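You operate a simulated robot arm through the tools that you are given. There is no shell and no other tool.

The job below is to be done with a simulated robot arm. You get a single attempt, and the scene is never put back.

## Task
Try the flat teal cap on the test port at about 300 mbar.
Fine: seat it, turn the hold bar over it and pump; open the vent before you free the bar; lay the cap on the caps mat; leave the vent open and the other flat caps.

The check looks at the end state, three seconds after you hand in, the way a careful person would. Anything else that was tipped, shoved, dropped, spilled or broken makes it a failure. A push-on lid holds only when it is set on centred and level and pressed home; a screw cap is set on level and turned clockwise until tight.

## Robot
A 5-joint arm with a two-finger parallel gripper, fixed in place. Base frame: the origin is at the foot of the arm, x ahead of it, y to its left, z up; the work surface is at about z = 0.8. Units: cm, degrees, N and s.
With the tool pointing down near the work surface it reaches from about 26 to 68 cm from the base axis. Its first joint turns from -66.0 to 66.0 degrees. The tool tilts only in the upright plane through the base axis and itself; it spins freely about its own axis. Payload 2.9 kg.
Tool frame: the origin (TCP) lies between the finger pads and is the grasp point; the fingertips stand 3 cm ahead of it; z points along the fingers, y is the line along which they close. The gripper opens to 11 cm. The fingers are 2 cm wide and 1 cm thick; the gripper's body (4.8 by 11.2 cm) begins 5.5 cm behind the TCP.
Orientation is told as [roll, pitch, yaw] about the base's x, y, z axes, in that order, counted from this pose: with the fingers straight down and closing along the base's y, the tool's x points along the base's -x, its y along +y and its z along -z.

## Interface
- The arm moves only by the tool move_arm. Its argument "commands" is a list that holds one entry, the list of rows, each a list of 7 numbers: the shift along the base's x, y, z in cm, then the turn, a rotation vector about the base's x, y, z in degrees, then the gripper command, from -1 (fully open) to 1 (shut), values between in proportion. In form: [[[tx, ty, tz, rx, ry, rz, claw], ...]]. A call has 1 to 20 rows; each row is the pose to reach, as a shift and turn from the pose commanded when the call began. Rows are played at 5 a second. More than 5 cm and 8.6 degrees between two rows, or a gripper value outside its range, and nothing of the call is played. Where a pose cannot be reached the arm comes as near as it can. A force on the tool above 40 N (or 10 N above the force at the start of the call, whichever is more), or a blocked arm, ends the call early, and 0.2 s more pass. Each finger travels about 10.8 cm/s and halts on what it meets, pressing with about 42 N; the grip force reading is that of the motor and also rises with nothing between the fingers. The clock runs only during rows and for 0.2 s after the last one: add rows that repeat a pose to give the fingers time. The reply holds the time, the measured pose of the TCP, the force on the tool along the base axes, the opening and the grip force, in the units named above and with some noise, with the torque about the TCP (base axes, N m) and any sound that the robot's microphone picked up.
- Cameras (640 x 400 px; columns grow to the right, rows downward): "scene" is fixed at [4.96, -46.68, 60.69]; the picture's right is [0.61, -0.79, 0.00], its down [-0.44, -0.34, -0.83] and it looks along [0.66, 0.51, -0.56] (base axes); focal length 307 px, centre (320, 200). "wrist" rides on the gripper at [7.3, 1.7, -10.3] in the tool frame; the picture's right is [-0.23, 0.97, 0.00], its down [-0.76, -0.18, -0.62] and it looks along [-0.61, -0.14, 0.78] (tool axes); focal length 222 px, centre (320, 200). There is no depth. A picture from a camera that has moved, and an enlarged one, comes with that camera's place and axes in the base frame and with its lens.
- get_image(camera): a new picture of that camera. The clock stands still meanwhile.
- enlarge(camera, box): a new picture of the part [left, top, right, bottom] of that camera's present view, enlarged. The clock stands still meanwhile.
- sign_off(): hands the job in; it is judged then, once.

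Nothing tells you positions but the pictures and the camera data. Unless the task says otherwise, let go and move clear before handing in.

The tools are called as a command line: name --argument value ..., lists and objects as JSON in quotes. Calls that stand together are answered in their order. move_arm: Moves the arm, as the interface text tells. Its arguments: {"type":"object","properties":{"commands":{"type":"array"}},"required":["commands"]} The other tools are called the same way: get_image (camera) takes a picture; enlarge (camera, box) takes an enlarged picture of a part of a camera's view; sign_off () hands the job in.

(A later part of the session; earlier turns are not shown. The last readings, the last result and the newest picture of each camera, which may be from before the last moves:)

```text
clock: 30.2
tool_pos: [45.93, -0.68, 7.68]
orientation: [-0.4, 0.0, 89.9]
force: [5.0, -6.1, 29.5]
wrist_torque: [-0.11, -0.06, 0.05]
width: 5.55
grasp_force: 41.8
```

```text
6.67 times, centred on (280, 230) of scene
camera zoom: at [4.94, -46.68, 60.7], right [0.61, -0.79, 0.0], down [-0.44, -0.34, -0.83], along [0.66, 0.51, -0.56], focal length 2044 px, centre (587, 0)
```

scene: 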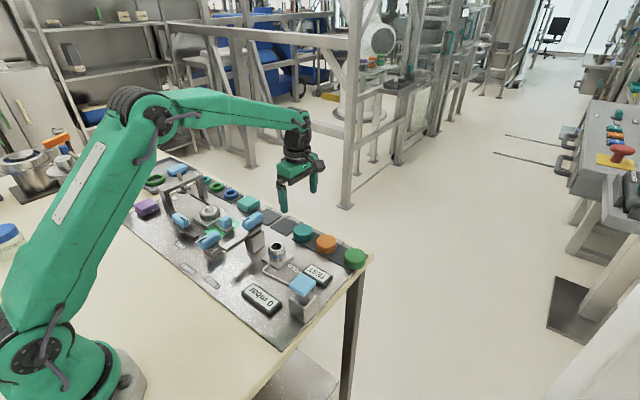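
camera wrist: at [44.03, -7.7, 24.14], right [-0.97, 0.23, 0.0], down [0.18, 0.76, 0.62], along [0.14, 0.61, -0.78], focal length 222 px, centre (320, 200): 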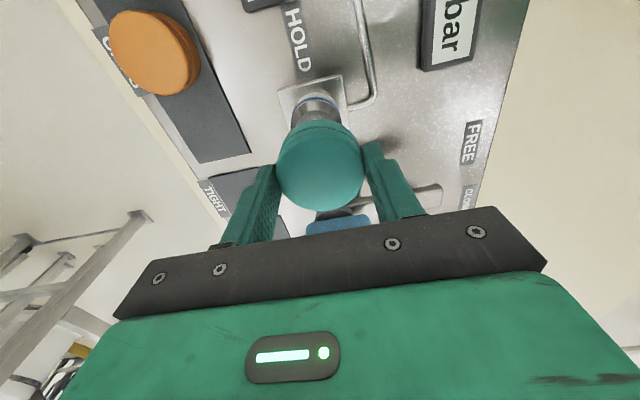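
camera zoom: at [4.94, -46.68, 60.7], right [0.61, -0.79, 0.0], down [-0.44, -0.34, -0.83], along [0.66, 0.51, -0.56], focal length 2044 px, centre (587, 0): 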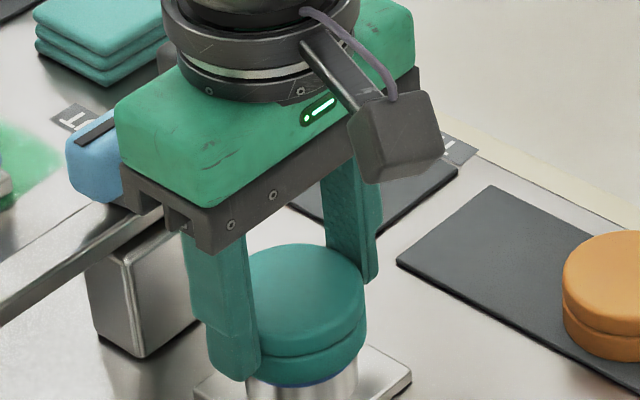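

The cap isn't going further; the fingers are starting to slip on its side at about 30 N. I'll relax the load, let go and look before pressing it home from above.

move_arm --commands '[[[-0.05, 0.06, 0.15, 0, 0, 0, 0.2], [-0.05, 0.06, 0.3, 0, 0, 0, 0.2], [-0.05, 0.06, 0.3, 0, 0, 0, 0.2]]]'

enlarge --camera "wrist" --box '[220, 60, 420, 225]'

```text
clock: 31.0
tool_pos: [45.75, -0.45, 7.55]
orientation: [-0.3, 0.0, 89.7]
force: [21.9, -19.6, -3.5]
wrist_torque: [-0.54, -0.57, -0.06]
width: 5.56
grasp_force: 41.7
```

```text
2.42 times, centred on (320, 142) of wrist
camera zoom: at [44.14, -7.85, 17.93], right [-0.97, 0.23, -0.01], down [0.18, 0.76, 0.62], along [0.15, 0.61, -0.78], focal length 538 px, centre (320, 339)
```

zoom: 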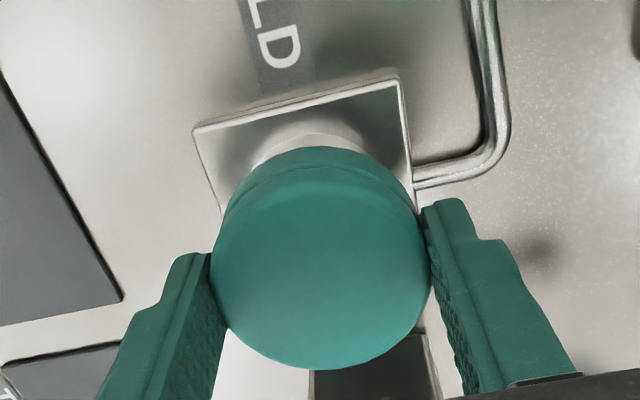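

I shifted the wrong way and side load built up. I'll undo that so the lateral forces go to about zero before opening.

move_arm --commands '[[[0.035, -0.045, 0, 0, 0, 0, 0.2], [0.065, -0.085, 0, 0, 0, 0, 0.2], [0.065, -0.085, 0, 0, 0, 0, 0.2]]]'

```text
clock: 31.8
tool_pos: [45.92, -0.6, 7.61]
orientation: [-0.3, 0.0, 90.2]
force: [19.8, 2.2, -7.3]
wrist_torque: [0.07, -0.5, 0.05]
width: 5.56
grasp_force: 41.5
```

move_arm --commands '[[[0.05, 0, -0.05, 0, 0, 0, 0.2], [0.1, 0, -0.05, 0, 0, 0, 0.2], [0.1, 0, -0.05, 0, 0, 0, 0.2]]]'

```text
clock: 32.6
tool_pos: [45.91, -0.72, 7.65]
orientation: [-0.2, 0.0, 90.0]
force: [14.3, 4.1, 2.2]
wrist_torque: [0.14, -0.56, 0.11]
width: 5.57
grasp_force: 42.3
```

move_arm --commands '[[[0.1, 0.02, 0, 0, 0, 0, 0.2], [0.2, 0.02, 0, 0, 0, 0, 0.2], [0.2, 0.02, 0, 0, 0, 0, 0.2]]]'

enlarge --camera "wrist" --box '[220, 60, 420, 225]'

enlarge --camera "scene" --box '[250, 200, 310, 260]'

```text
clock: 33.4
tool_pos: [46.01, -0.58, 7.57]
orientation: [0.2, 0.0, 89.8]
force: [-4.6, -1.0, 14.0]
wrist_torque: [0.03, 0.09, 0.03]
width: 5.55
grasp_force: 41.7
```

```text
2.42 times, centred on (320, 142) of wrist
camera zoom: at [44.42, -7.95, 17.94], right [-0.97, 0.23, 0.0], down [0.18, 0.76, 0.62], along [0.14, 0.61, -0.78], focal length 538 px, centre (320, 339)
```

zoom: 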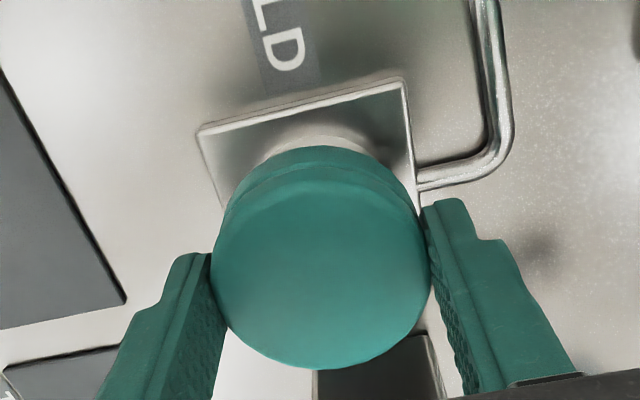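

```text
6.67 times, centred on (280, 230) of scene
camera zoom: at [4.95, -46.68, 60.7], right [0.61, -0.79, 0.0], down [-0.44, -0.34, -0.83], along [0.66, 0.51, -0.56], focal length 2044 px, centre (587, 0)
```

zoom: 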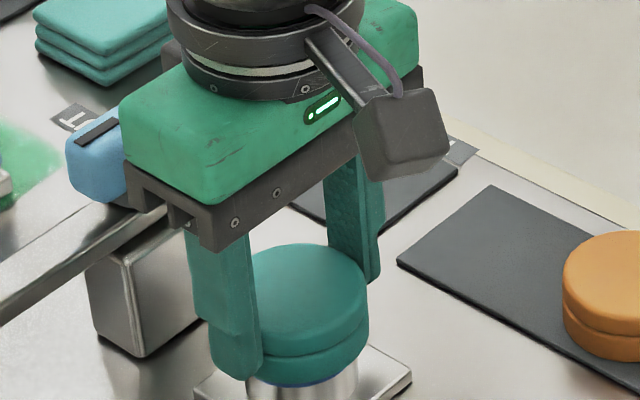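

Side loads are now small and the cap sits level around the seal ring. I'll open the fingers and rise clear.

move_arm --commands '[[[0, 0, 0, 0, 0, 0, 0], [0, 0, 0, 0, 0, 0, -0.2], [0, 0, 0, 0, 0, 0, -0.3], [0, 0, 2, 0, 0, 0, -0.3], [0, 0, 5, 0, 0, 0, -0.3], [0, 0, 5, 0, 0, 0, -0.3]]]'

enlarge --camera "wrist" --box '[220, 60, 420, 185]'

enlarge --camera "scene" --box '[250, 200, 310, 260]'

```text
clock: 34.8
tool_pos: [46.17, -0.51, 12.72]
orientation: [0.0, 0.0, 89.8]
force: [-0.5, 0.2, 0.3]
wrist_torque: [0.02, -0.01, -0.01]
width: 7.15
grasp_force: 0.1
```

```text
3.20 times, centred on (320, 122) of wrist
camera zoom: at [44.56, -7.89, 23.17], right [-0.97, 0.23, 0.0], down [0.18, 0.76, 0.62], along [0.14, 0.61, -0.78], focal length 711 px, centre (320, 448)
```

zoom: 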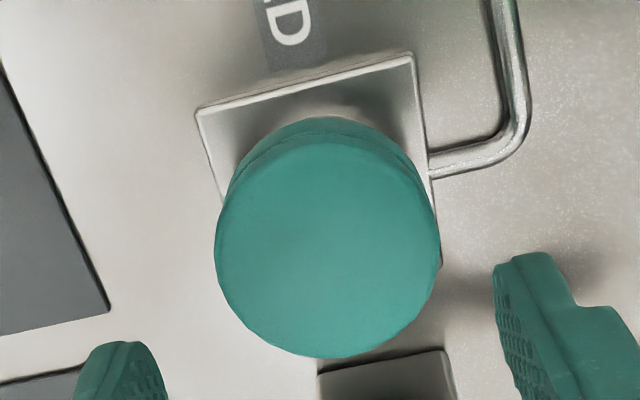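

```text
6.67 times, centred on (280, 230) of scene
camera zoom: at [4.96, -46.68, 60.69], right [0.61, -0.79, 0.0], down [-0.44, -0.34, -0.83], along [0.66, 0.51, -0.56], focal length 2044 px, centre (587, 0)
```

zoom: 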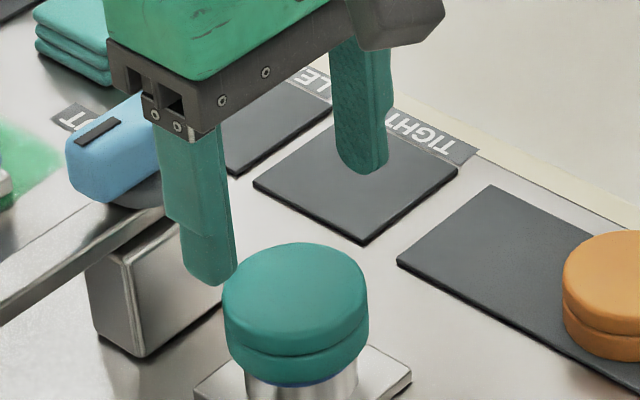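

The cap sits level on the port with a sliver of the blue ring showing, so it's not fully home. I'll bring the fingers nearly together and press straight down on its centre.

move_arm --commands '[[[-0.18, -0.05, 0, 0, 0, 0, 0.2], [-0.18, -0.05, 0, 0, 0, 0, 0.6], [-0.18, -0.05, -1, 0, 0, 0, 0.75], [-0.18, -0.05, -2, 0, 0, 0, 0.75], [-0.18, -0.05, -2.6, 0, 0, 0, 0.75], [-0.18, -0.05, -2.6, 0, 0, 0, 0.75]]]'

get_image --camera "wrist"

enlarge --camera "scene" --box '[240, 190, 320, 260]'

```text
clock: 36.2
tool_pos: [46.09, -0.73, 10.12]
orientation: [0.0, 0.0, 89.8]
force: [0.1, -0.3, 0.2]
wrist_torque: [0.03, 0.0, 0.02]
width: 1.36
grasp_force: 0.1
```

```text
taken
camera wrist: at [44.39, -7.97, 20.43], right [-0.97, 0.23, 0.0], down [0.18, 0.76, 0.62], along [0.14, 0.61, -0.78], focal length 222 px, centre (320, 200)
```

wrist: 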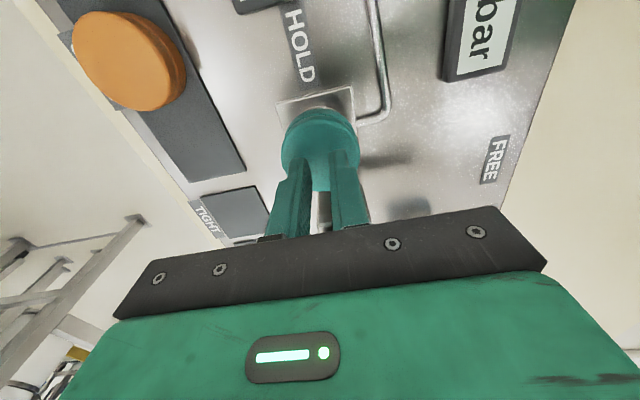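

```text
5.71 times, centred on (280, 225) of scene
camera zoom: at [4.96, -46.68, 60.69], right [0.61, -0.79, 0.0], down [-0.44, -0.34, -0.83], along [0.66, 0.51, -0.56], focal length 1752 px, centre (549, 57)
```

zoom: 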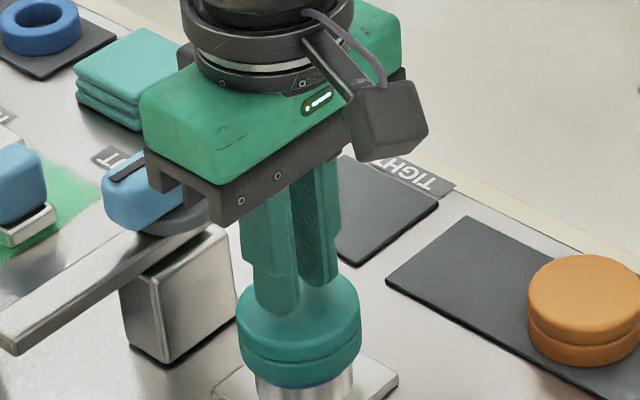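

The fingertips are centred just above the cap. I'll press down gradually.

move_arm --commands '[[[0, 0, -0.3, 0, 0, 0, 0.75], [0, 0, -0.5, 0, 0, 0, 0.75], [0, 0, -0.7, 0, 0, 0, 0.75], [0, 0, -0.9, 0, 0, 0, 0.75], [0, 0, -1.0, 0, 0, 0, 0.75], [0, 0, -1.1, 0, 0, 0, 0.75], [0, 0, -1.2, 0, 0, 0, 0.75], [0, 0, -1.3, 0, 0, 0, 0.75]]]'

enlarge --camera "scene" --box '[250, 200, 310, 260]'

```text
clock: 37.4
tool_pos: [46.1, -0.64, 9.59]
orientation: [-0.2, 0.1, 90.1]
force: [-2.4, 0.6, 7.4]
wrist_torque: [0.02, 0.12, 0.0]
width: 1.39
grasp_force: 0.2
stopped in row 5: the force on the tool passed its limit at 44 N (the readings are from after the stop); the commanded pose is now the measured one
```

```text
6.67 times, centred on (280, 230) of scene
camera zoom: at [4.96, -46.68, 60.7], right [0.61, -0.79, 0.0], down [-0.44, -0.34, -0.83], along [0.66, 0.51, -0.56], focal length 2044 px, centre (587, 0)
```

zoom: 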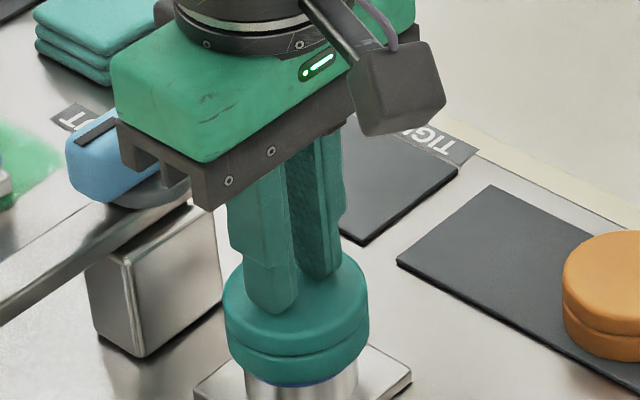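

The press passed the 40 N limit without the cap moving, so it's either against a hard stop or on the seal ring. I'll look closely at the cap rim and the hold bar's height.

enlarge --camera "scene" --box '[261, 232, 301, 257]'

enlarge --camera "scene" --box '[215, 205, 279, 245]'

enlarge --camera "wrist" --box '[260, 70, 388, 150]'

```text
16.00 times, centred on (281, 244) of scene
camera zoom: at [4.96, -46.68, 60.7], right [0.61, -0.79, 0.0], down [-0.44, -0.34, -0.83], along [0.66, 0.51, -0.56], focal length 4905 px, centre (944, -512)
```

zoom: 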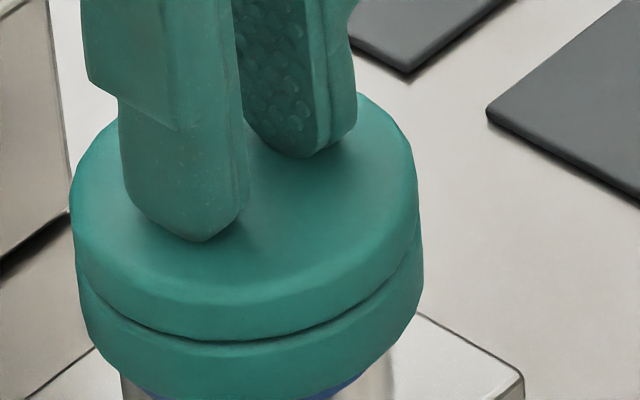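

```text
10.00 times, centred on (247, 225) of scene
camera zoom: at [4.96, -46.68, 60.7], right [0.61, -0.79, 0.0], down [-0.44, -0.34, -0.83], along [0.66, 0.51, -0.56], focal length 3066 px, centre (1050, -50)
```

zoom: 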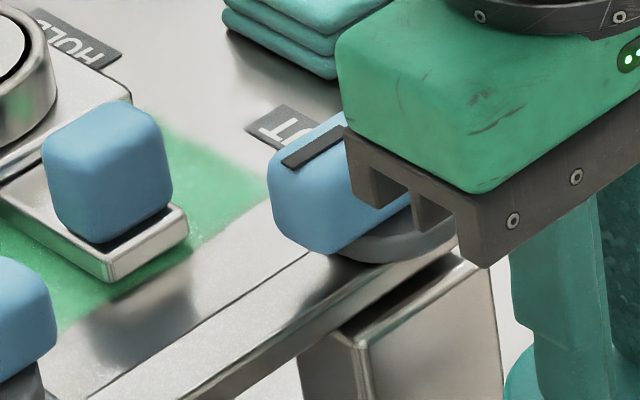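

```text
5.00 times, centred on (324, 110) of wrist
camera zoom: at [44.39, -7.92, 19.84], right [-0.97, 0.23, 0.0], down [0.18, 0.76, 0.62], along [0.14, 0.61, -0.78], focal length 1111 px, centre (300, 650)
```

zoom: 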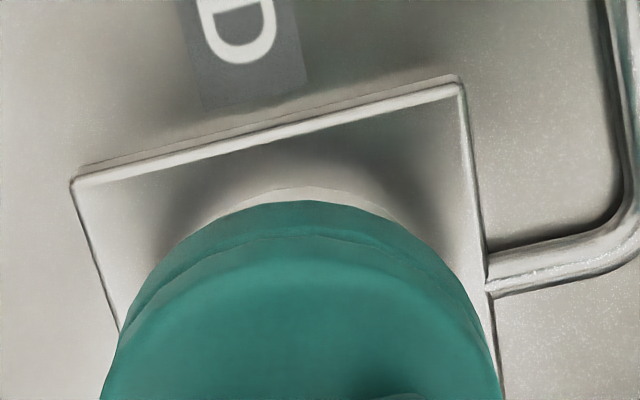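

enlarge --camera "scene" --box '[200, 215, 264, 255]'

move_arm --commands '[[[0, 0, 1, 0, 0, 0, 0.75], [0, 0, 3, 0, 0, 0, 0.75], [0, 0, 5, 0, 0, 0, 0.75], [-2, 0, 6, 0, 0, 0, 0.75], [-4, 0, 6, 0, 0, 0, 0.75], [-4, 0, 6, 0, 0, 0, 0.75]]]'

get_image --camera "wrist"

get_image --camera "scene"

```text
10.00 times, centred on (232, 235) of scene
camera zoom: at [4.96, -46.68, 60.7], right [0.61, -0.79, 0.0], down [-0.44, -0.34, -0.83], along [0.66, 0.51, -0.56], focal length 3066 px, centre (1200, -150)
```

zoom: 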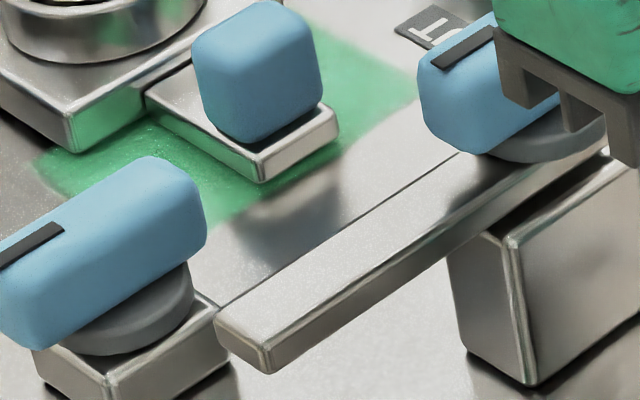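

```text
clock: 38.8
tool_pos: [42.0, -0.86, 15.41]
orientation: [-0.3, -0.1, 89.9]
force: [-0.1, 0.6, -0.3]
wrist_torque: [0.0, -0.01, 0.01]
width: 1.39
grasp_force: 0.1
```

```text
taken
camera wrist: at [40.33, -8.15, 25.77], right [-0.97, 0.23, 0.0], down [0.18, 0.76, 0.62], along [0.14, 0.61, -0.78], focal length 222 px, centre (320, 200)
```

wrist: 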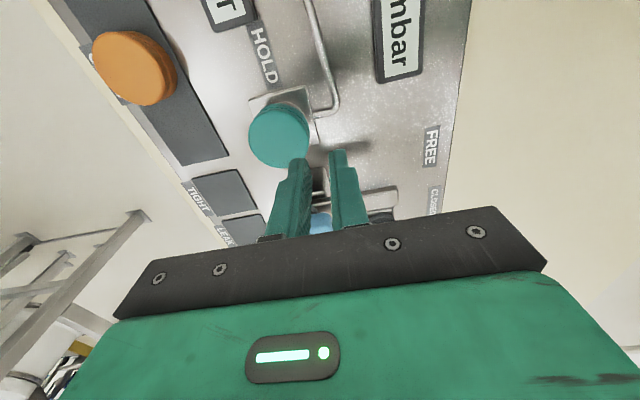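

```text
taken
```

scene: 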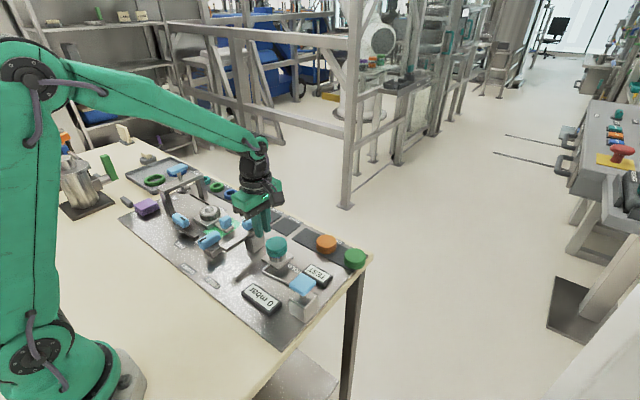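

The bar's underside comes out at about z 6.5, almost exactly the cap's top height, which fits a fully seated cap; the stop was hard and the cap is level. I'll go up over the hold-bar handle now to measure it.

move_arm --commands '[[[0.3, 0.8, 1, 0, 0, -8, 0.5], [0.6, 1.6, 2, 0, 0, -16, 0.2], [0.9, 2.4, 3, 0, 0, -24, 0], [1.2, 3.2, 4, 0, 0, -32, -0.2], [1.5, 4, 4, 0, 0, -40, -0.3], [1.8, 4.8, 4, 0, 0, -48, -0.3], [2.1, 5.6, 4, 0, 0, -56, -0.3], [2.4, 6.4, 4, 0, 0, -64, -0.3], [2.7, 7.2, 4, 0, 0, -72, -0.3], [3.0, 7.8, 4, 0, 0, -80, -0.3], [3.3, 8.2, 4, 0, 0, -88, -0.3], [3.4, 8.2, 4, 0, 0, -90, -0.3], [3.4, 8.2, 4, 0, 0, -90, -0.3]]]'

get_image --camera "wrist"

enlarge --camera "wrist" --box '[240, 40, 400, 200]'

```text
clock: 41.6
tool_pos: [45.53, 7.61, 19.3]
orientation: [-0.1, 0.0, 0.0]
force: [1.0, 0.3, -0.2]
wrist_torque: [0.0, -0.05, 0.0]
width: 7.15
grasp_force: 0.1
```

```text
taken
camera wrist: at [38.3, 9.22, 29.81], right [0.23, 0.97, 0.0], down [0.76, -0.18, 0.62], along [0.61, -0.14, -0.78], focal length 222 px, centre (320, 200)
```

wrist: 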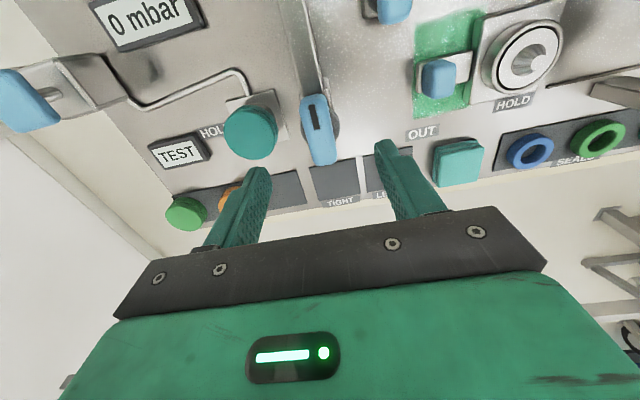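

```text
2.50 times, centred on (320, 120) of wrist
camera zoom: at [38.3, 9.22, 29.81], right [0.23, 0.97, 0.0], down [0.76, -0.18, 0.62], along [0.61, -0.14, -0.78], focal length 555 px, centre (320, 400)
```

zoom: 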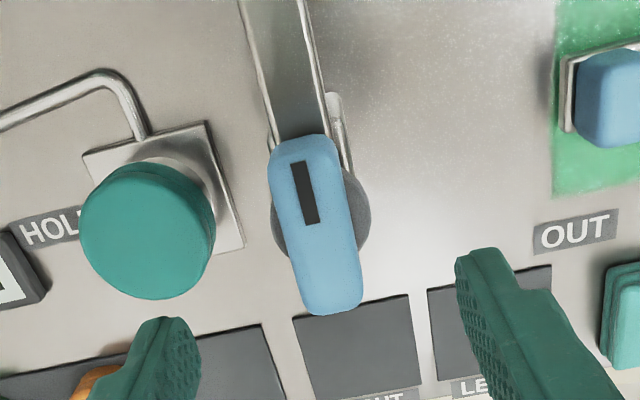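

The handle is about 2.2 cm wide, lies along x, and sits over the hub at about (46.0, 7.4). I'll centre on the hub and come down to just above the handle to check.

move_arm --commands '[[[0.3, -0.1, -2, 0, 0, 0, -0.1], [0.35, -0.1, -4, 0, 0, 0, -0.1], [0.35, -0.1, -5, 0, 0, 0, -0.1], [0.35, -0.1, -5, 0, 0, 0, -0.1]]]'

get_image --camera "wrist"

enlarge --camera "wrist" --box '[240, 80, 400, 180]'

enlarge --camera "scene" --box '[215, 190, 295, 240]'

```text
clock: 42.6
tool_pos: [45.69, 7.49, 14.39]
orientation: [0.1, 0.0, 0.0]
force: [0.6, -0.4, -0.6]
wrist_torque: [0.01, 0.0, -0.01]
width: 6.04
grasp_force: 0.0
```

```text
taken
camera wrist: at [38.59, 9.16, 24.75], right [0.23, 0.97, 0.0], down [0.76, -0.18, 0.62], along [0.61, -0.14, -0.78], focal length 222 px, centre (320, 200)
```

wrist: 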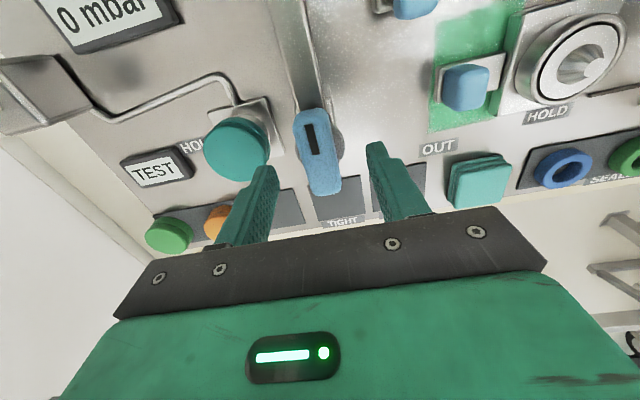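

```text
4.00 times, centred on (320, 130) of wrist
camera zoom: at [38.59, 9.16, 24.75], right [0.23, 0.97, 0.0], down [0.76, -0.18, 0.62], along [0.61, -0.14, -0.78], focal length 888 px, centre (320, 480)
```

zoom: 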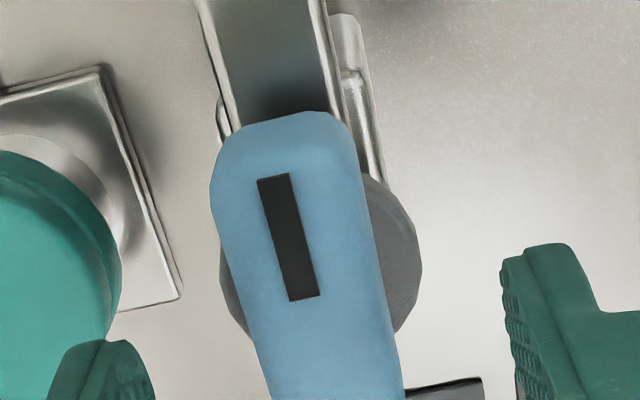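

```text
8.00 times, centred on (255, 215) of scene
camera zoom: at [4.96, -46.68, 60.69], right [0.61, -0.79, 0.0], down [-0.44, -0.34, -0.83], along [0.66, 0.51, -0.56], focal length 2453 px, centre (840, 80)
```

zoom: 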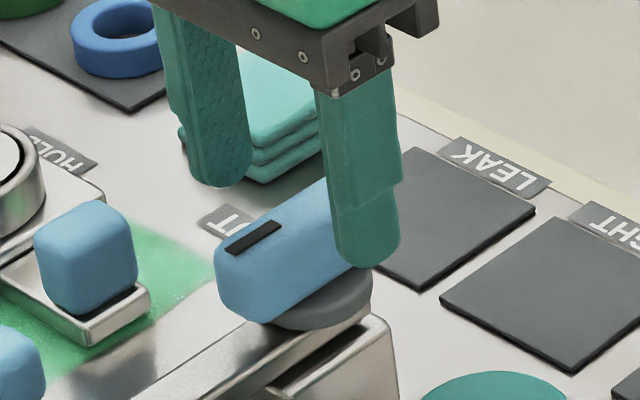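

The tool is within 0.2 cm of the hub axis, and the fingers straddle the handle with room. I'll go down around it and close.

move_arm --commands '[[[0.15, 0, -0.8, 0, 0, 0, -0.1], [0.15, 0, -1.6, 0, 0, 0, -0.1], [0.15, 0, -2.3, 0, 0, 0, -0.1], [0.15, 0, -2.4, 0, 0, 0, 0.2], [0.15, 0, -2.4, 0, 0, 0, 0.5], [0.15, 0, -2.4, 0, 0, 0, 0.8], [0.15, 0, -2.4, 0, 0, 0, 0.8]]]'

get_image --camera "wrist"

enlarge --camera "scene" --box '[215, 190, 295, 240]'

```text
clock: 44.2
tool_pos: [45.94, 7.47, 12.0]
orientation: [-0.1, 0.0, 0.0]
force: [2.6, -14.9, -1.4]
wrist_torque: [-0.12, -0.09, 0.13]
width: 2.39
grasp_force: 45.3
```

```text
taken
camera wrist: at [38.83, 9.12, 22.38], right [0.23, 0.97, 0.0], down [0.76, -0.18, 0.62], along [0.61, -0.14, -0.78], focal length 222 px, centre (320, 200)
```

wrist: 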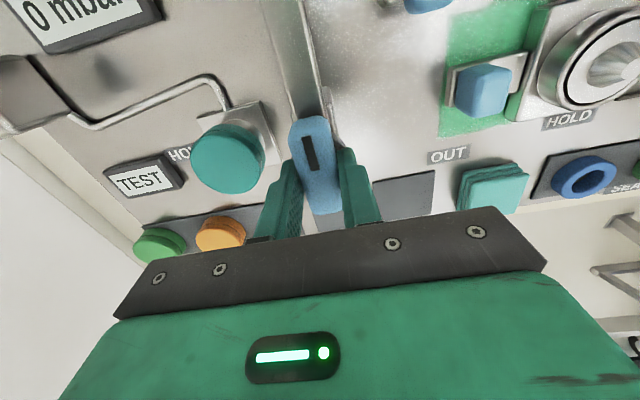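

```text
8.00 times, centred on (255, 215) of scene
camera zoom: at [4.96, -46.69, 60.69], right [0.61, -0.79, 0.0], down [-0.44, -0.34, -0.83], along [0.66, 0.51, -0.56], focal length 2453 px, centre (840, 80)
```

zoom: 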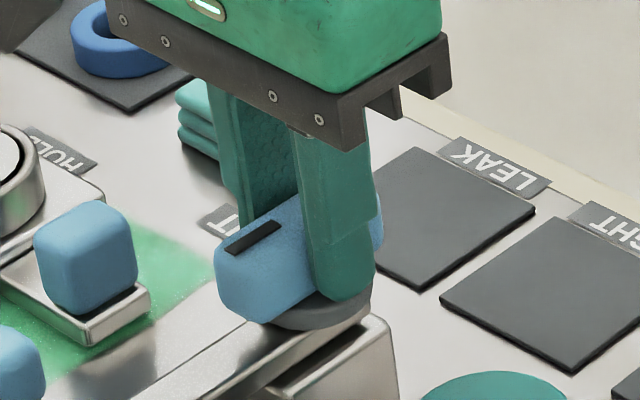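

The handle is gripped (2.4 cm) with a -15 N side push, so the pivot is slightly toward -y. I'll shift that way, then turn the first part of the way toward HOLD.

move_arm --commands '[[[0, -0.06, 0, 0, 0, 0, 0.8], [0, -0.1, 0, 0, 0, 0, 0.8], [0, -0.1, 0, 0, 0, 0, 0.8]]]'

```text
clock: 45.0
tool_pos: [45.99, 7.59, 11.98]
orientation: [0.0, -0.1, -0.1]
force: [6.6, -8.0, 2.2]
wrist_torque: [-0.14, 1.28, 0.03]
width: 2.37
grasp_force: 44.6
```

move_arm --commands '[[[0.03, -0.06, 0, 0, 0, 0, 0.8], [0.03, -0.08, 0, 0, 0, 4, 0.8], [0.03, -0.08, 0, 0, 0, 8, 0.8], [0.03, -0.08, 0, 0, 0, 8, 0.8]]]'

```text
clock: 46.0
tool_pos: [46.07, 7.48, 11.96]
orientation: [0.0, 0.1, 8.1]
force: [-9.1, 15.0, 0.6]
wrist_torque: [0.41, -1.25, 0.02]
width: 2.41
grasp_force: 44.4
```

It turns freely. I'll keep turning in steps and trim the lateral forces as I go.

move_arm --commands '[[[-0.02, 0.05, 0, 0, 0, 4, 0.8], [-0.02, 0.05, 0, 0, 0, 8, 0.8], [-0.02, 0.05, 0, 0, 0, 12, 0.8], [-0.02, 0.05, 0, 0, 0, 16, 0.8], [-0.02, 0.05, 0, 0, 0, 16, 0.8]]]'

```text
clock: 47.2
tool_pos: [46.01, 7.5, 12.0]
orientation: [-0.1, 0.0, 24.0]
force: [-4.7, 17.0, -10.1]
wrist_torque: [0.71, -1.21, 0.02]
width: 2.38
grasp_force: 45.1
```

move_arm --commands '[[[-0.02, 0.06, -0.03, 0, 0, 4, 0.8], [-0.02, 0.06, -0.03, 0, 0, 8, 0.8], [-0.02, 0.06, -0.03, 0, 0, 12, 0.8], [-0.02, 0.06, -0.03, 0, 0, 16, 0.8], [-0.02, 0.06, -0.03, 0, 0, 16, 0.8]]]'

enlarge --camera "scene" --box '[215, 190, 311, 260]'

```text
clock: 48.4
tool_pos: [45.92, 7.4, 12.13]
orientation: [-0.1, -0.2, 40.0]
force: [11.3, 6.7, -4.5]
wrist_torque: [0.08, 0.49, -0.01]
width: 2.39
grasp_force: 45.5
```

```text
5.71 times, centred on (263, 225) of scene
camera zoom: at [4.97, -46.68, 60.7], right [0.61, -0.79, 0.0], down [-0.44, -0.34, -0.83], along [0.66, 0.51, -0.56], focal length 1752 px, centre (646, 57)
```

zoom: 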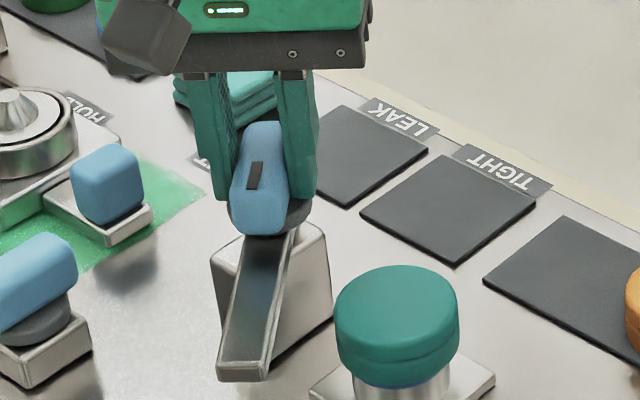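

The bar swings as expected and is at about 40°. I'll go to about 58°, just short of the cap edge, and check its height against the cap top.

move_arm --commands '[[[0.02, 0.02, 0, 0, 0, 4, 0.8], [0.02, 0.02, 0, 0, 0, 8, 0.8], [0.02, 0.02, 0, 0, 0, 12, 0.8], [0.02, 0.02, 0, 0, 0, 16, 0.8], [0.02, 0.02, 0, 0, 0, 18, 0.8], [0.02, 0.02, 0, 0, 0, 18, 0.8]]]'

enlarge --camera "scene" --box '[235, 205, 315, 255]'

get_image --camera "wrist"

```text
clock: 49.8
tool_pos: [45.97, 7.54, 11.94]
orientation: [-0.1, 0.0, 57.8]
force: [-10.8, -20.8, 19.1]
wrist_torque: [0.15, -0.07, 0.03]
width: 2.36
grasp_force: 45.7
```

```text
8.00 times, centred on (275, 230) of scene
camera zoom: at [4.95, -46.69, 60.69], right [0.61, -0.79, 0.0], down [-0.44, -0.34, -0.83], along [0.66, 0.51, -0.56], focal length 2453 px, centre (680, -40)
```

zoom: 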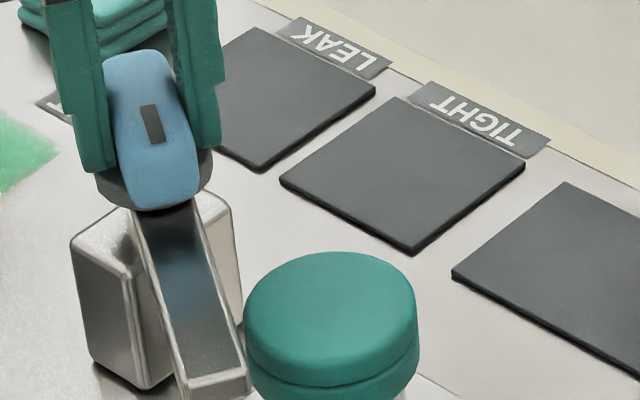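

```text
taken
camera wrist: at [40.76, 2.16, 22.38], right [-0.7, 0.71, 0.0], down [0.55, 0.55, 0.62], along [0.44, 0.44, -0.78], focal length 222 px, centre (320, 200)
```

wrist: 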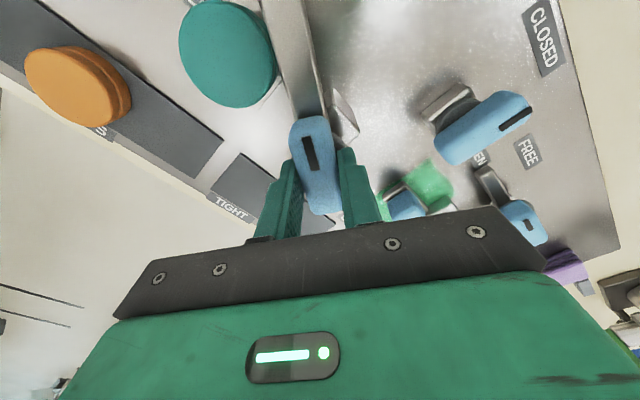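

The bar is now right beside the cap, and the remaining force is misalignment with no torque about z. I'll trim it and creep on a few degrees at a time.

move_arm --commands '[[[-0.02, -0.05, 0.05, 0, 0, 0, 0.8], [-0.02, -0.05, 0.05, 0, 0, 2, 0.8], [-0.02, -0.05, 0.05, 0, 0, 4, 0.8], [-0.02, -0.05, 0.05, 0, 0, 4, 0.8]]]'

enlarge --camera "scene" --box '[235, 215, 315, 265]'

```text
clock: 50.8
tool_pos: [46.12, 7.47, 11.96]
orientation: [-0.1, 0.0, 62.0]
force: [-4.1, -16.0, 2.0]
wrist_torque: [0.94, -0.36, -0.01]
width: 2.39
grasp_force: 45.1
```

```text
8.00 times, centred on (275, 240) of scene
camera zoom: at [4.96, -46.69, 60.69], right [0.61, -0.79, 0.0], down [-0.44, -0.34, -0.83], along [0.66, 0.51, -0.56], focal length 2453 px, centre (680, -120)
```

zoom: 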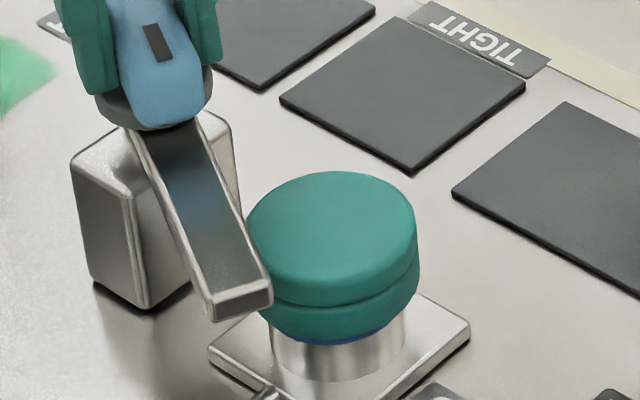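

move_arm --commands '[[[-0.01, -0.05, 0, 0, 0, 1, 0.8], [-0.01, -0.05, 0, 0, 0, 2, 0.8], [-0.01, -0.05, 0, 0, 0, 3, 0.8], [-0.01, -0.05, 0, 0, 0, 3, 0.8]]]'

enlarge --camera "scene" --box '[245, 220, 309, 260]'

enlarge --camera "wrist" --box '[170, 0, 350, 112]'

```text
clock: 51.8
tool_pos: [46.18, 7.5, 12.0]
orientation: [-0.2, -0.1, 65.1]
force: [4.9, 14.6, -1.8]
wrist_torque: [-0.37, 1.03, 0.0]
width: 2.43
grasp_force: 45.5
```

```text
10.00 times, centred on (277, 240) of scene
camera zoom: at [4.97, -46.68, 60.7], right [0.61, -0.79, 0.0], down [-0.44, -0.34, -0.83], along [0.66, 0.51, -0.56], focal length 3066 px, centre (750, -200)
```

zoom: 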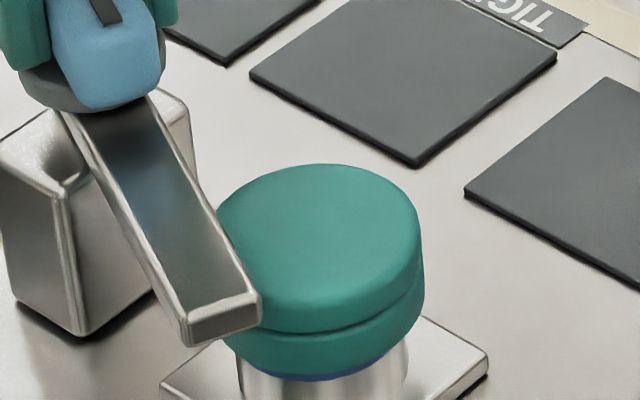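

```text
3.56 times, centred on (260, 56) of wrist
camera zoom: at [41.43, 1.53, 22.36], right [-0.79, 0.62, 0.0], down [0.48, 0.62, 0.63], along [0.39, 0.49, -0.78], focal length 790 px, centre (533, 712)
```

zoom: 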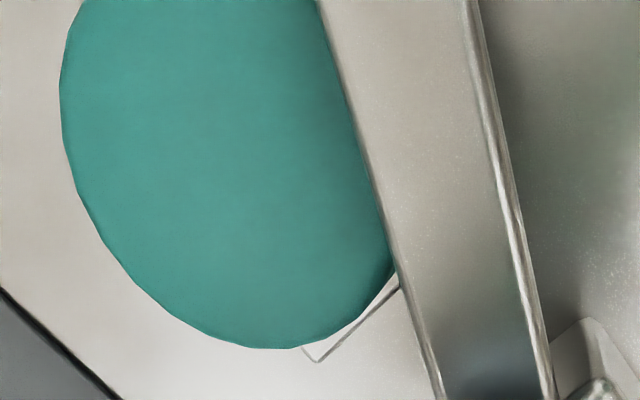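

The bar now passes over the cap with no torque, so it clears the top. I'll keep turning toward HOLD.

move_arm --commands '[[[0.01, 0.03, 0, 0, 0, 3, 0.8], [0.01, 0.03, 0, 0, 0, 6, 0.8], [0.01, 0.03, 0, 0, 0, 9, 0.8], [0.01, 0.03, 0, 0, 0, 12, 0.8], [0.01, 0.03, 0, 0, 0, 12, 0.8]]]'

enlarge --camera "scene" --box '[245, 220, 309, 260]'

```text
clock: 53.0
tool_pos: [45.99, 7.39, 12.12]
orientation: [-0.4, -0.1, 77.1]
force: [7.7, 31.0, -5.7]
wrist_torque: [0.6, 0.63, 0.0]
width: 2.42
grasp_force: 45.1
```

```text
10.00 times, centred on (277, 240) of scene
camera zoom: at [4.97, -46.68, 60.7], right [0.61, -0.79, 0.0], down [-0.44, -0.34, -0.83], along [0.66, 0.51, -0.56], focal length 3066 px, centre (750, -200)
```

zoom: 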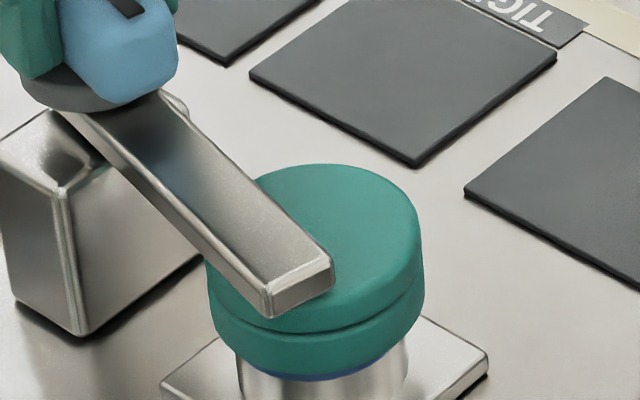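

The bar is over the cap. The side force in y has risen to 31 N, so I'll trim that before finishing the turn.

move_arm --commands '[[[0.02, 0.05, 0, 0, 0, 0, 0.8], [0.02, 0.1, -0.02, 0, 0, 0, 0.8], [0.02, 0.1, -0.02, 0, 0, 0, 0.8]]]'

```text
clock: 53.8
tool_pos: [45.94, 7.42, 12.09]
orientation: [-0.4, -0.2, 76.8]
force: [20.1, 20.3, -3.8]
wrist_torque: [0.16, 0.92, 0.0]
width: 2.36
grasp_force: 45.1
```

move_arm --commands '[[[0.05, 0.06, 0, 0, 0, 0, 0.8], [0.08, 0.08, 0, 0, 0, 2, 0.8], [0.08, 0.08, 0, 0, 0, 4, 0.8], [0.08, 0.08, 0, 0, 0, 4, 0.8]]]'

enlarge --camera "wrist" --box '[220, 60, 420, 185]'

```text
clock: 54.8
tool_pos: [45.97, 7.35, 12.04]
orientation: [-0.1, 0.0, 80.8]
force: [-0.4, -13.5, 15.1]
wrist_torque: [0.55, 0.1, 0.01]
width: 2.36
grasp_force: 45.1
```

```text
3.20 times, centred on (320, 122) of wrist
camera zoom: at [43.21, 0.45, 22.38], right [-0.93, 0.38, 0.0], down [0.3, 0.72, 0.62], along [0.24, 0.58, -0.78], focal length 711 px, centre (320, 448)
```

zoom: 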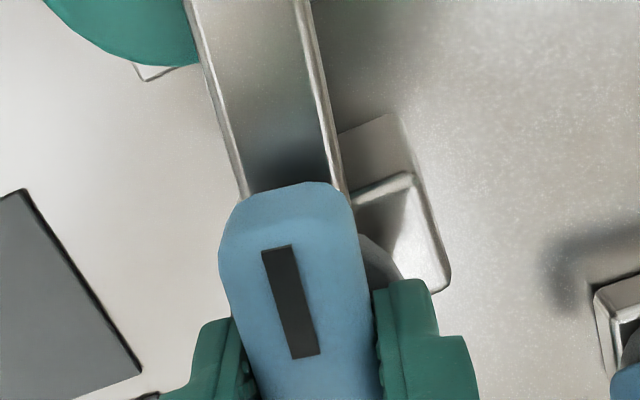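

move_arm --commands '[[[0, -0.04, 0.04, 0, 0, 2, 0.8], [0, -0.04, 0.04, 0, 0, 4, 0.8], [0, -0.04, 0.04, 0, 0, 6, 0.8], [0, -0.04, 0.04, 0, 0, 8, 0.8], [0, -0.04, 0.04, 0, 0, 9, 0.8], [0, -0.04, 0.04, 0, 0, 9, 0.8]]]'

enlarge --camera "scene" --box '[235, 205, 315, 265]'

get_image --camera "wrist"

```text
clock: 56.2
tool_pos: [45.97, 7.35, 11.95]
orientation: [0.0, 0.0, 89.9]
force: [-15.2, -28.9, 10.0]
wrist_torque: [-0.27, 0.07, 0.0]
width: 2.38
grasp_force: 44.9
```

```text
6.67 times, centred on (275, 235) of scene
camera zoom: at [4.95, -46.69, 60.69], right [0.61, -0.79, 0.0], down [-0.44, -0.34, -0.83], along [0.66, 0.51, -0.56], focal length 2044 px, centre (620, -33)
```

zoom: 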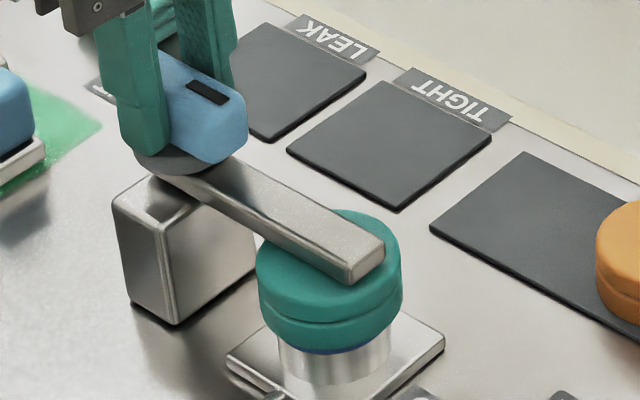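

```text
taken
camera wrist: at [44.37, 0.1, 22.39], right [-0.97, 0.23, 0.0], down [0.18, 0.76, 0.62], along [0.14, 0.61, -0.78], focal length 222 px, centre (320, 200)
```

wrist: 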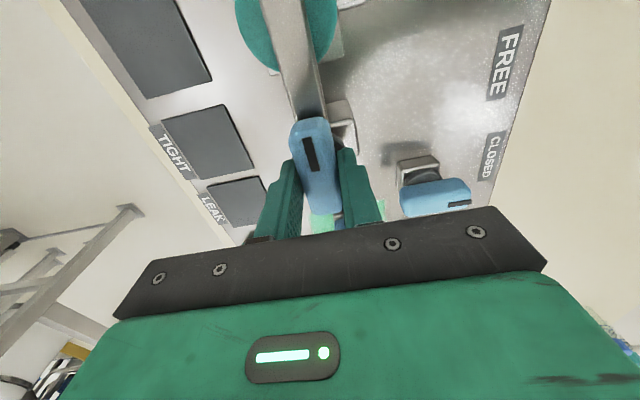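

The bar is turned fully over the cap at 90°. I'll relieve the side load, let go and rise.

move_arm --commands '[[[-0.03, -0.06, 0.03, 0, 0, 0, 0.8], [-0.04, -0.09, 0.03, 0, 0, 0, 0.8], [-0.04, -0.09, 0.03, 0, 0, 0, 0.8]]]'

```text
clock: 57.0
tool_pos: [46.04, 7.49, 12.04]
orientation: [-0.2, 0.0, 90.0]
force: [8.4, -11.9, -17.8]
wrist_torque: [-0.46, 0.76, -0.01]
width: 2.38
grasp_force: 44.9
```

Loads are modest now. I'll open and rise straight up.

move_arm --commands '[[[0, -0.03, -0.02, 0, 0, 0, 0.5], [0, -0.03, -0.02, 0, 0, 0, 0.2], [0, -0.03, -0.02, 0, 0, 0, 0.1], [0, 0, 2, 0, 0, 0, 0.1], [0, 0, 5, 0, 0, 0, 0.1], [0, 0, 8, 0, 0, 0, 0.1], [0, 0, 8, 0, 0, 0, 0.1]]]'

get_image --camera "wrist"

enlarge --camera "scene" --box '[235, 205, 325, 265]'

enlarge --camera "scene" --box '[240, 255, 336, 330]'

```text
clock: 58.6
tool_pos: [45.65, 7.49, 19.94]
orientation: [-0.2, -0.1, 90.0]
force: [-0.5, 0.0, 0.3]
wrist_torque: [0.0, 0.0, -0.01]
width: 4.94
grasp_force: 0.1
```

```text
taken
camera wrist: at [43.95, 0.21, 30.4], right [-0.97, 0.23, 0.0], down [0.18, 0.76, 0.62], along [0.14, 0.61, -0.78], focal length 222 px, centre (320, 200)
```

wrist: 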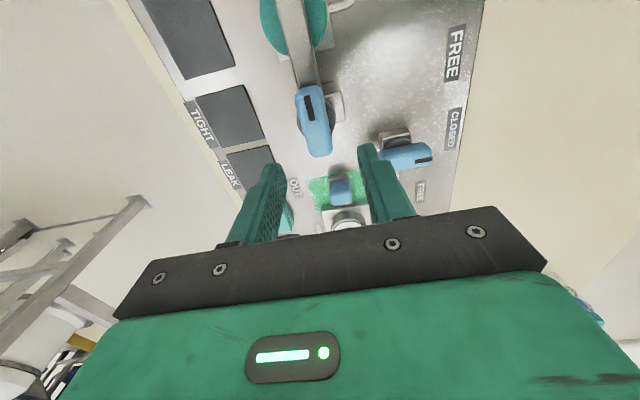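

```text
6.67 times, centred on (280, 235) of scene
camera zoom: at [4.96, -46.68, 60.69], right [0.61, -0.79, 0.0], down [-0.44, -0.34, -0.83], along [0.66, 0.51, -0.56], focal length 2044 px, centre (587, -33)
```

zoom: 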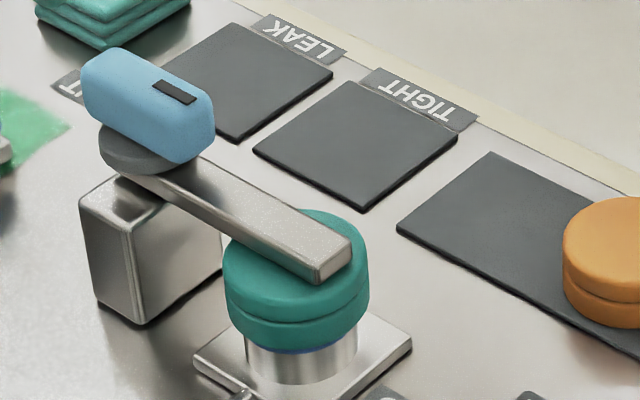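

```text
5.33 times, centred on (288, 292) of scene
camera zoom: at [4.96, -46.68, 60.69], right [0.61, -0.79, 0.0], down [-0.44, -0.34, -0.83], along [0.66, 0.51, -0.56], focal length 1635 px, centre (491, -293)
```

zoom: 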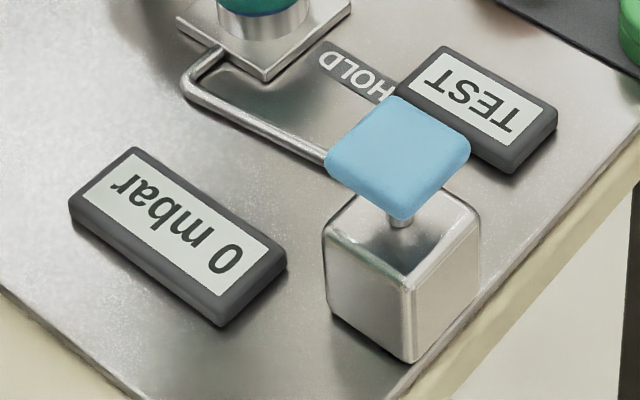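

The bar is fully over the cap. Next I'll move over to the pump pad at the corner with the fingers closed.

move_arm --commands '[[[-1.4, -4, 0, 0, 0, 0, 0.3], [-2.8, -8, 0, 0, 0, 0, 0.6], [-4.2, -12, 0, 0, 0, 0, 1], [-5.6, -16, 0, 0, 0, 0, 1], [-7, -20, 0, 0, 0, 0, 1], [-8.3, -24.5, 0, 0, 0, 0, 1], [-8.3, -24.5, -2, 0, 0, 0, 1], [-8.3, -24.5, -2, 0, 0, 0, 1]]]'

get_image --camera "wrist"

get_image --camera "scene"

```text
clock: 60.4
tool_pos: [37.83, -16.97, 18.06]
orientation: [-0.2, 0.1, 90.0]
force: [-0.6, -0.2, 0.8]
wrist_torque: [-0.01, -0.03, 0.0]
width: 0.0
grasp_force: 37.8
```

```text
taken
camera wrist: at [36.25, -24.3, 28.37], right [-0.97, 0.23, 0.0], down [0.18, 0.76, 0.62], along [0.14, 0.61, -0.78], focal length 222 px, centre (320, 200)
```

wrist: 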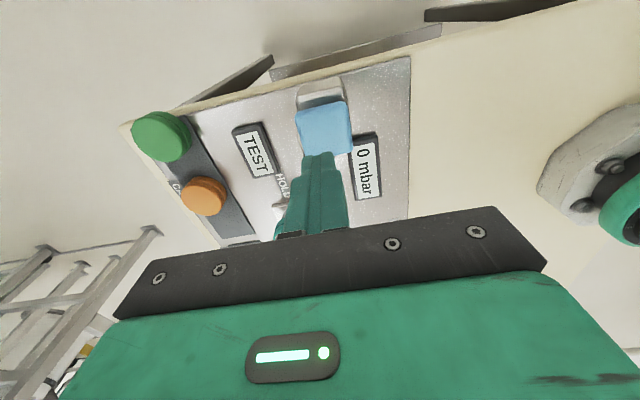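

```text
taken
```

scene: 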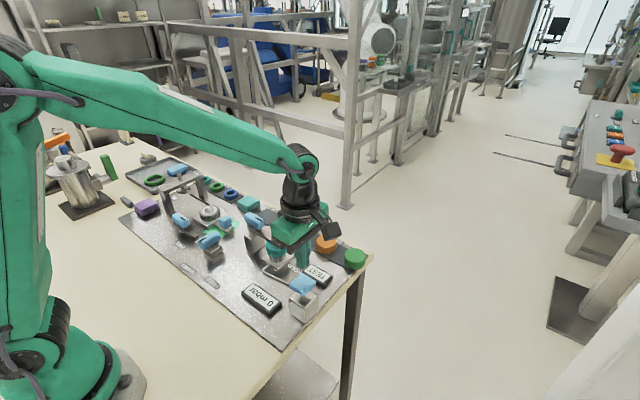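

enlarge --camera "wrist" --box '[265, 70, 393, 170]'

enlarge --camera "scene" --box '[265, 255, 345, 325]'

```text
4.00 times, centred on (329, 120) of wrist
camera zoom: at [36.25, -24.3, 28.37], right [-0.97, 0.23, 0.0], down [0.18, 0.76, 0.62], along [0.14, 0.61, -0.78], focal length 888 px, centre (284, 520)
```

zoom: 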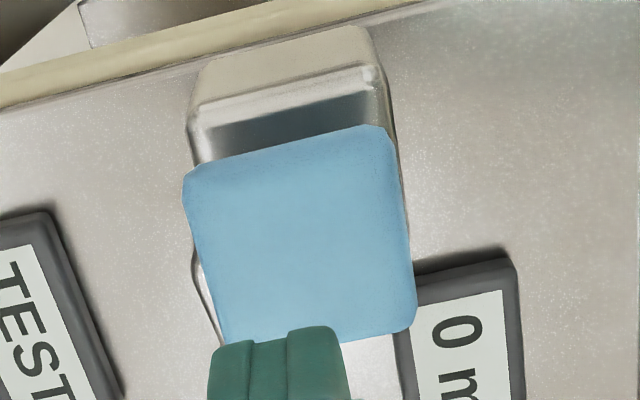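

```text
5.71 times, centred on (305, 290) of scene
camera zoom: at [4.96, -46.69, 60.69], right [0.61, -0.79, 0.0], down [-0.44, -0.34, -0.83], along [0.66, 0.51, -0.56], focal length 1752 px, centre (406, -314)
```

zoom: 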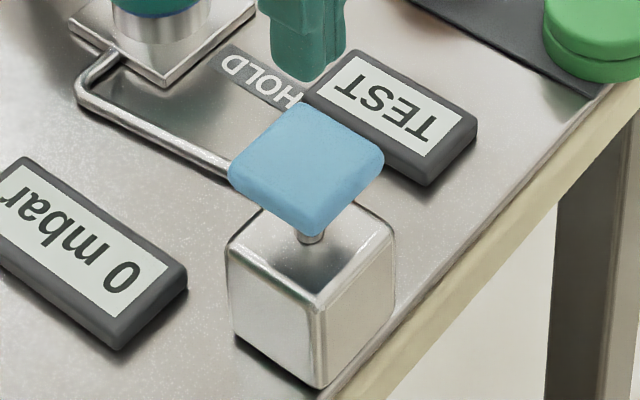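

The pad centre is near (37.5, -17.2), top at about z 10. I'll centre on it, come down just above it, then press and watch the gauge.

move_arm --commands '[[[-0.3, -0.15, -1.5, 0, 0, 0, 1], [-0.45, -0.2, -3, 0, 0, 0, 1], [-0.45, -0.2, -4, 0, 0, 0, 1], [-0.45, -0.2, -4.2, 0, 0, 0, 1], [-0.45, -0.2, -4.2, 0, 0, 0, 1]]]'

enlarge --camera "scene" --box '[265, 245, 345, 315]'

enlarge --camera "wrist" --box '[265, 90, 393, 190]'

```text
clock: 61.6
tool_pos: [37.21, -17.12, 13.79]
orientation: [-0.3, 0.1, 90.0]
force: [-0.6, 0.3, 0.8]
wrist_torque: [0.01, -0.03, -0.02]
width: 0.0
grasp_force: 38.3
```

```text
5.71 times, centred on (305, 280) of scene
camera zoom: at [4.96, -46.68, 60.69], right [0.61, -0.79, 0.0], down [-0.44, -0.34, -0.83], along [0.66, 0.51, -0.56], focal length 1752 px, centre (406, -257)
```

zoom: 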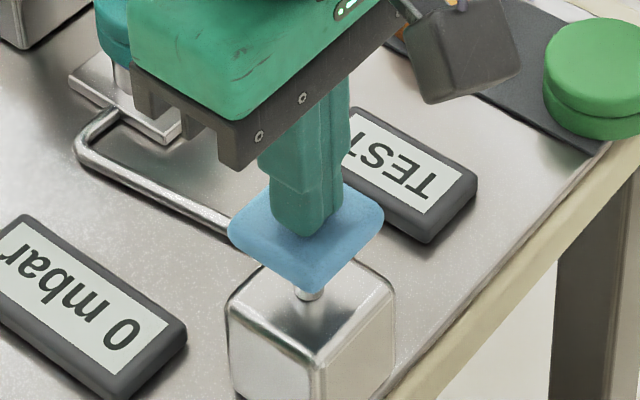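

```text
4.00 times, centred on (329, 140) of wrist
camera zoom: at [35.62, -24.59, 24.15], right [-0.97, 0.23, 0.0], down [0.18, 0.76, 0.62], along [0.14, 0.61, -0.78], focal length 888 px, centre (284, 440)
```

zoom: 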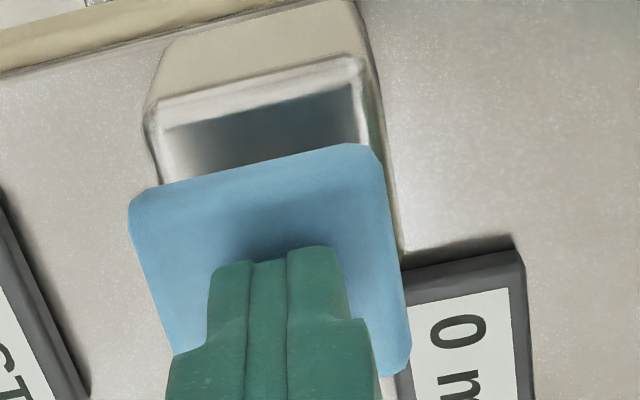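

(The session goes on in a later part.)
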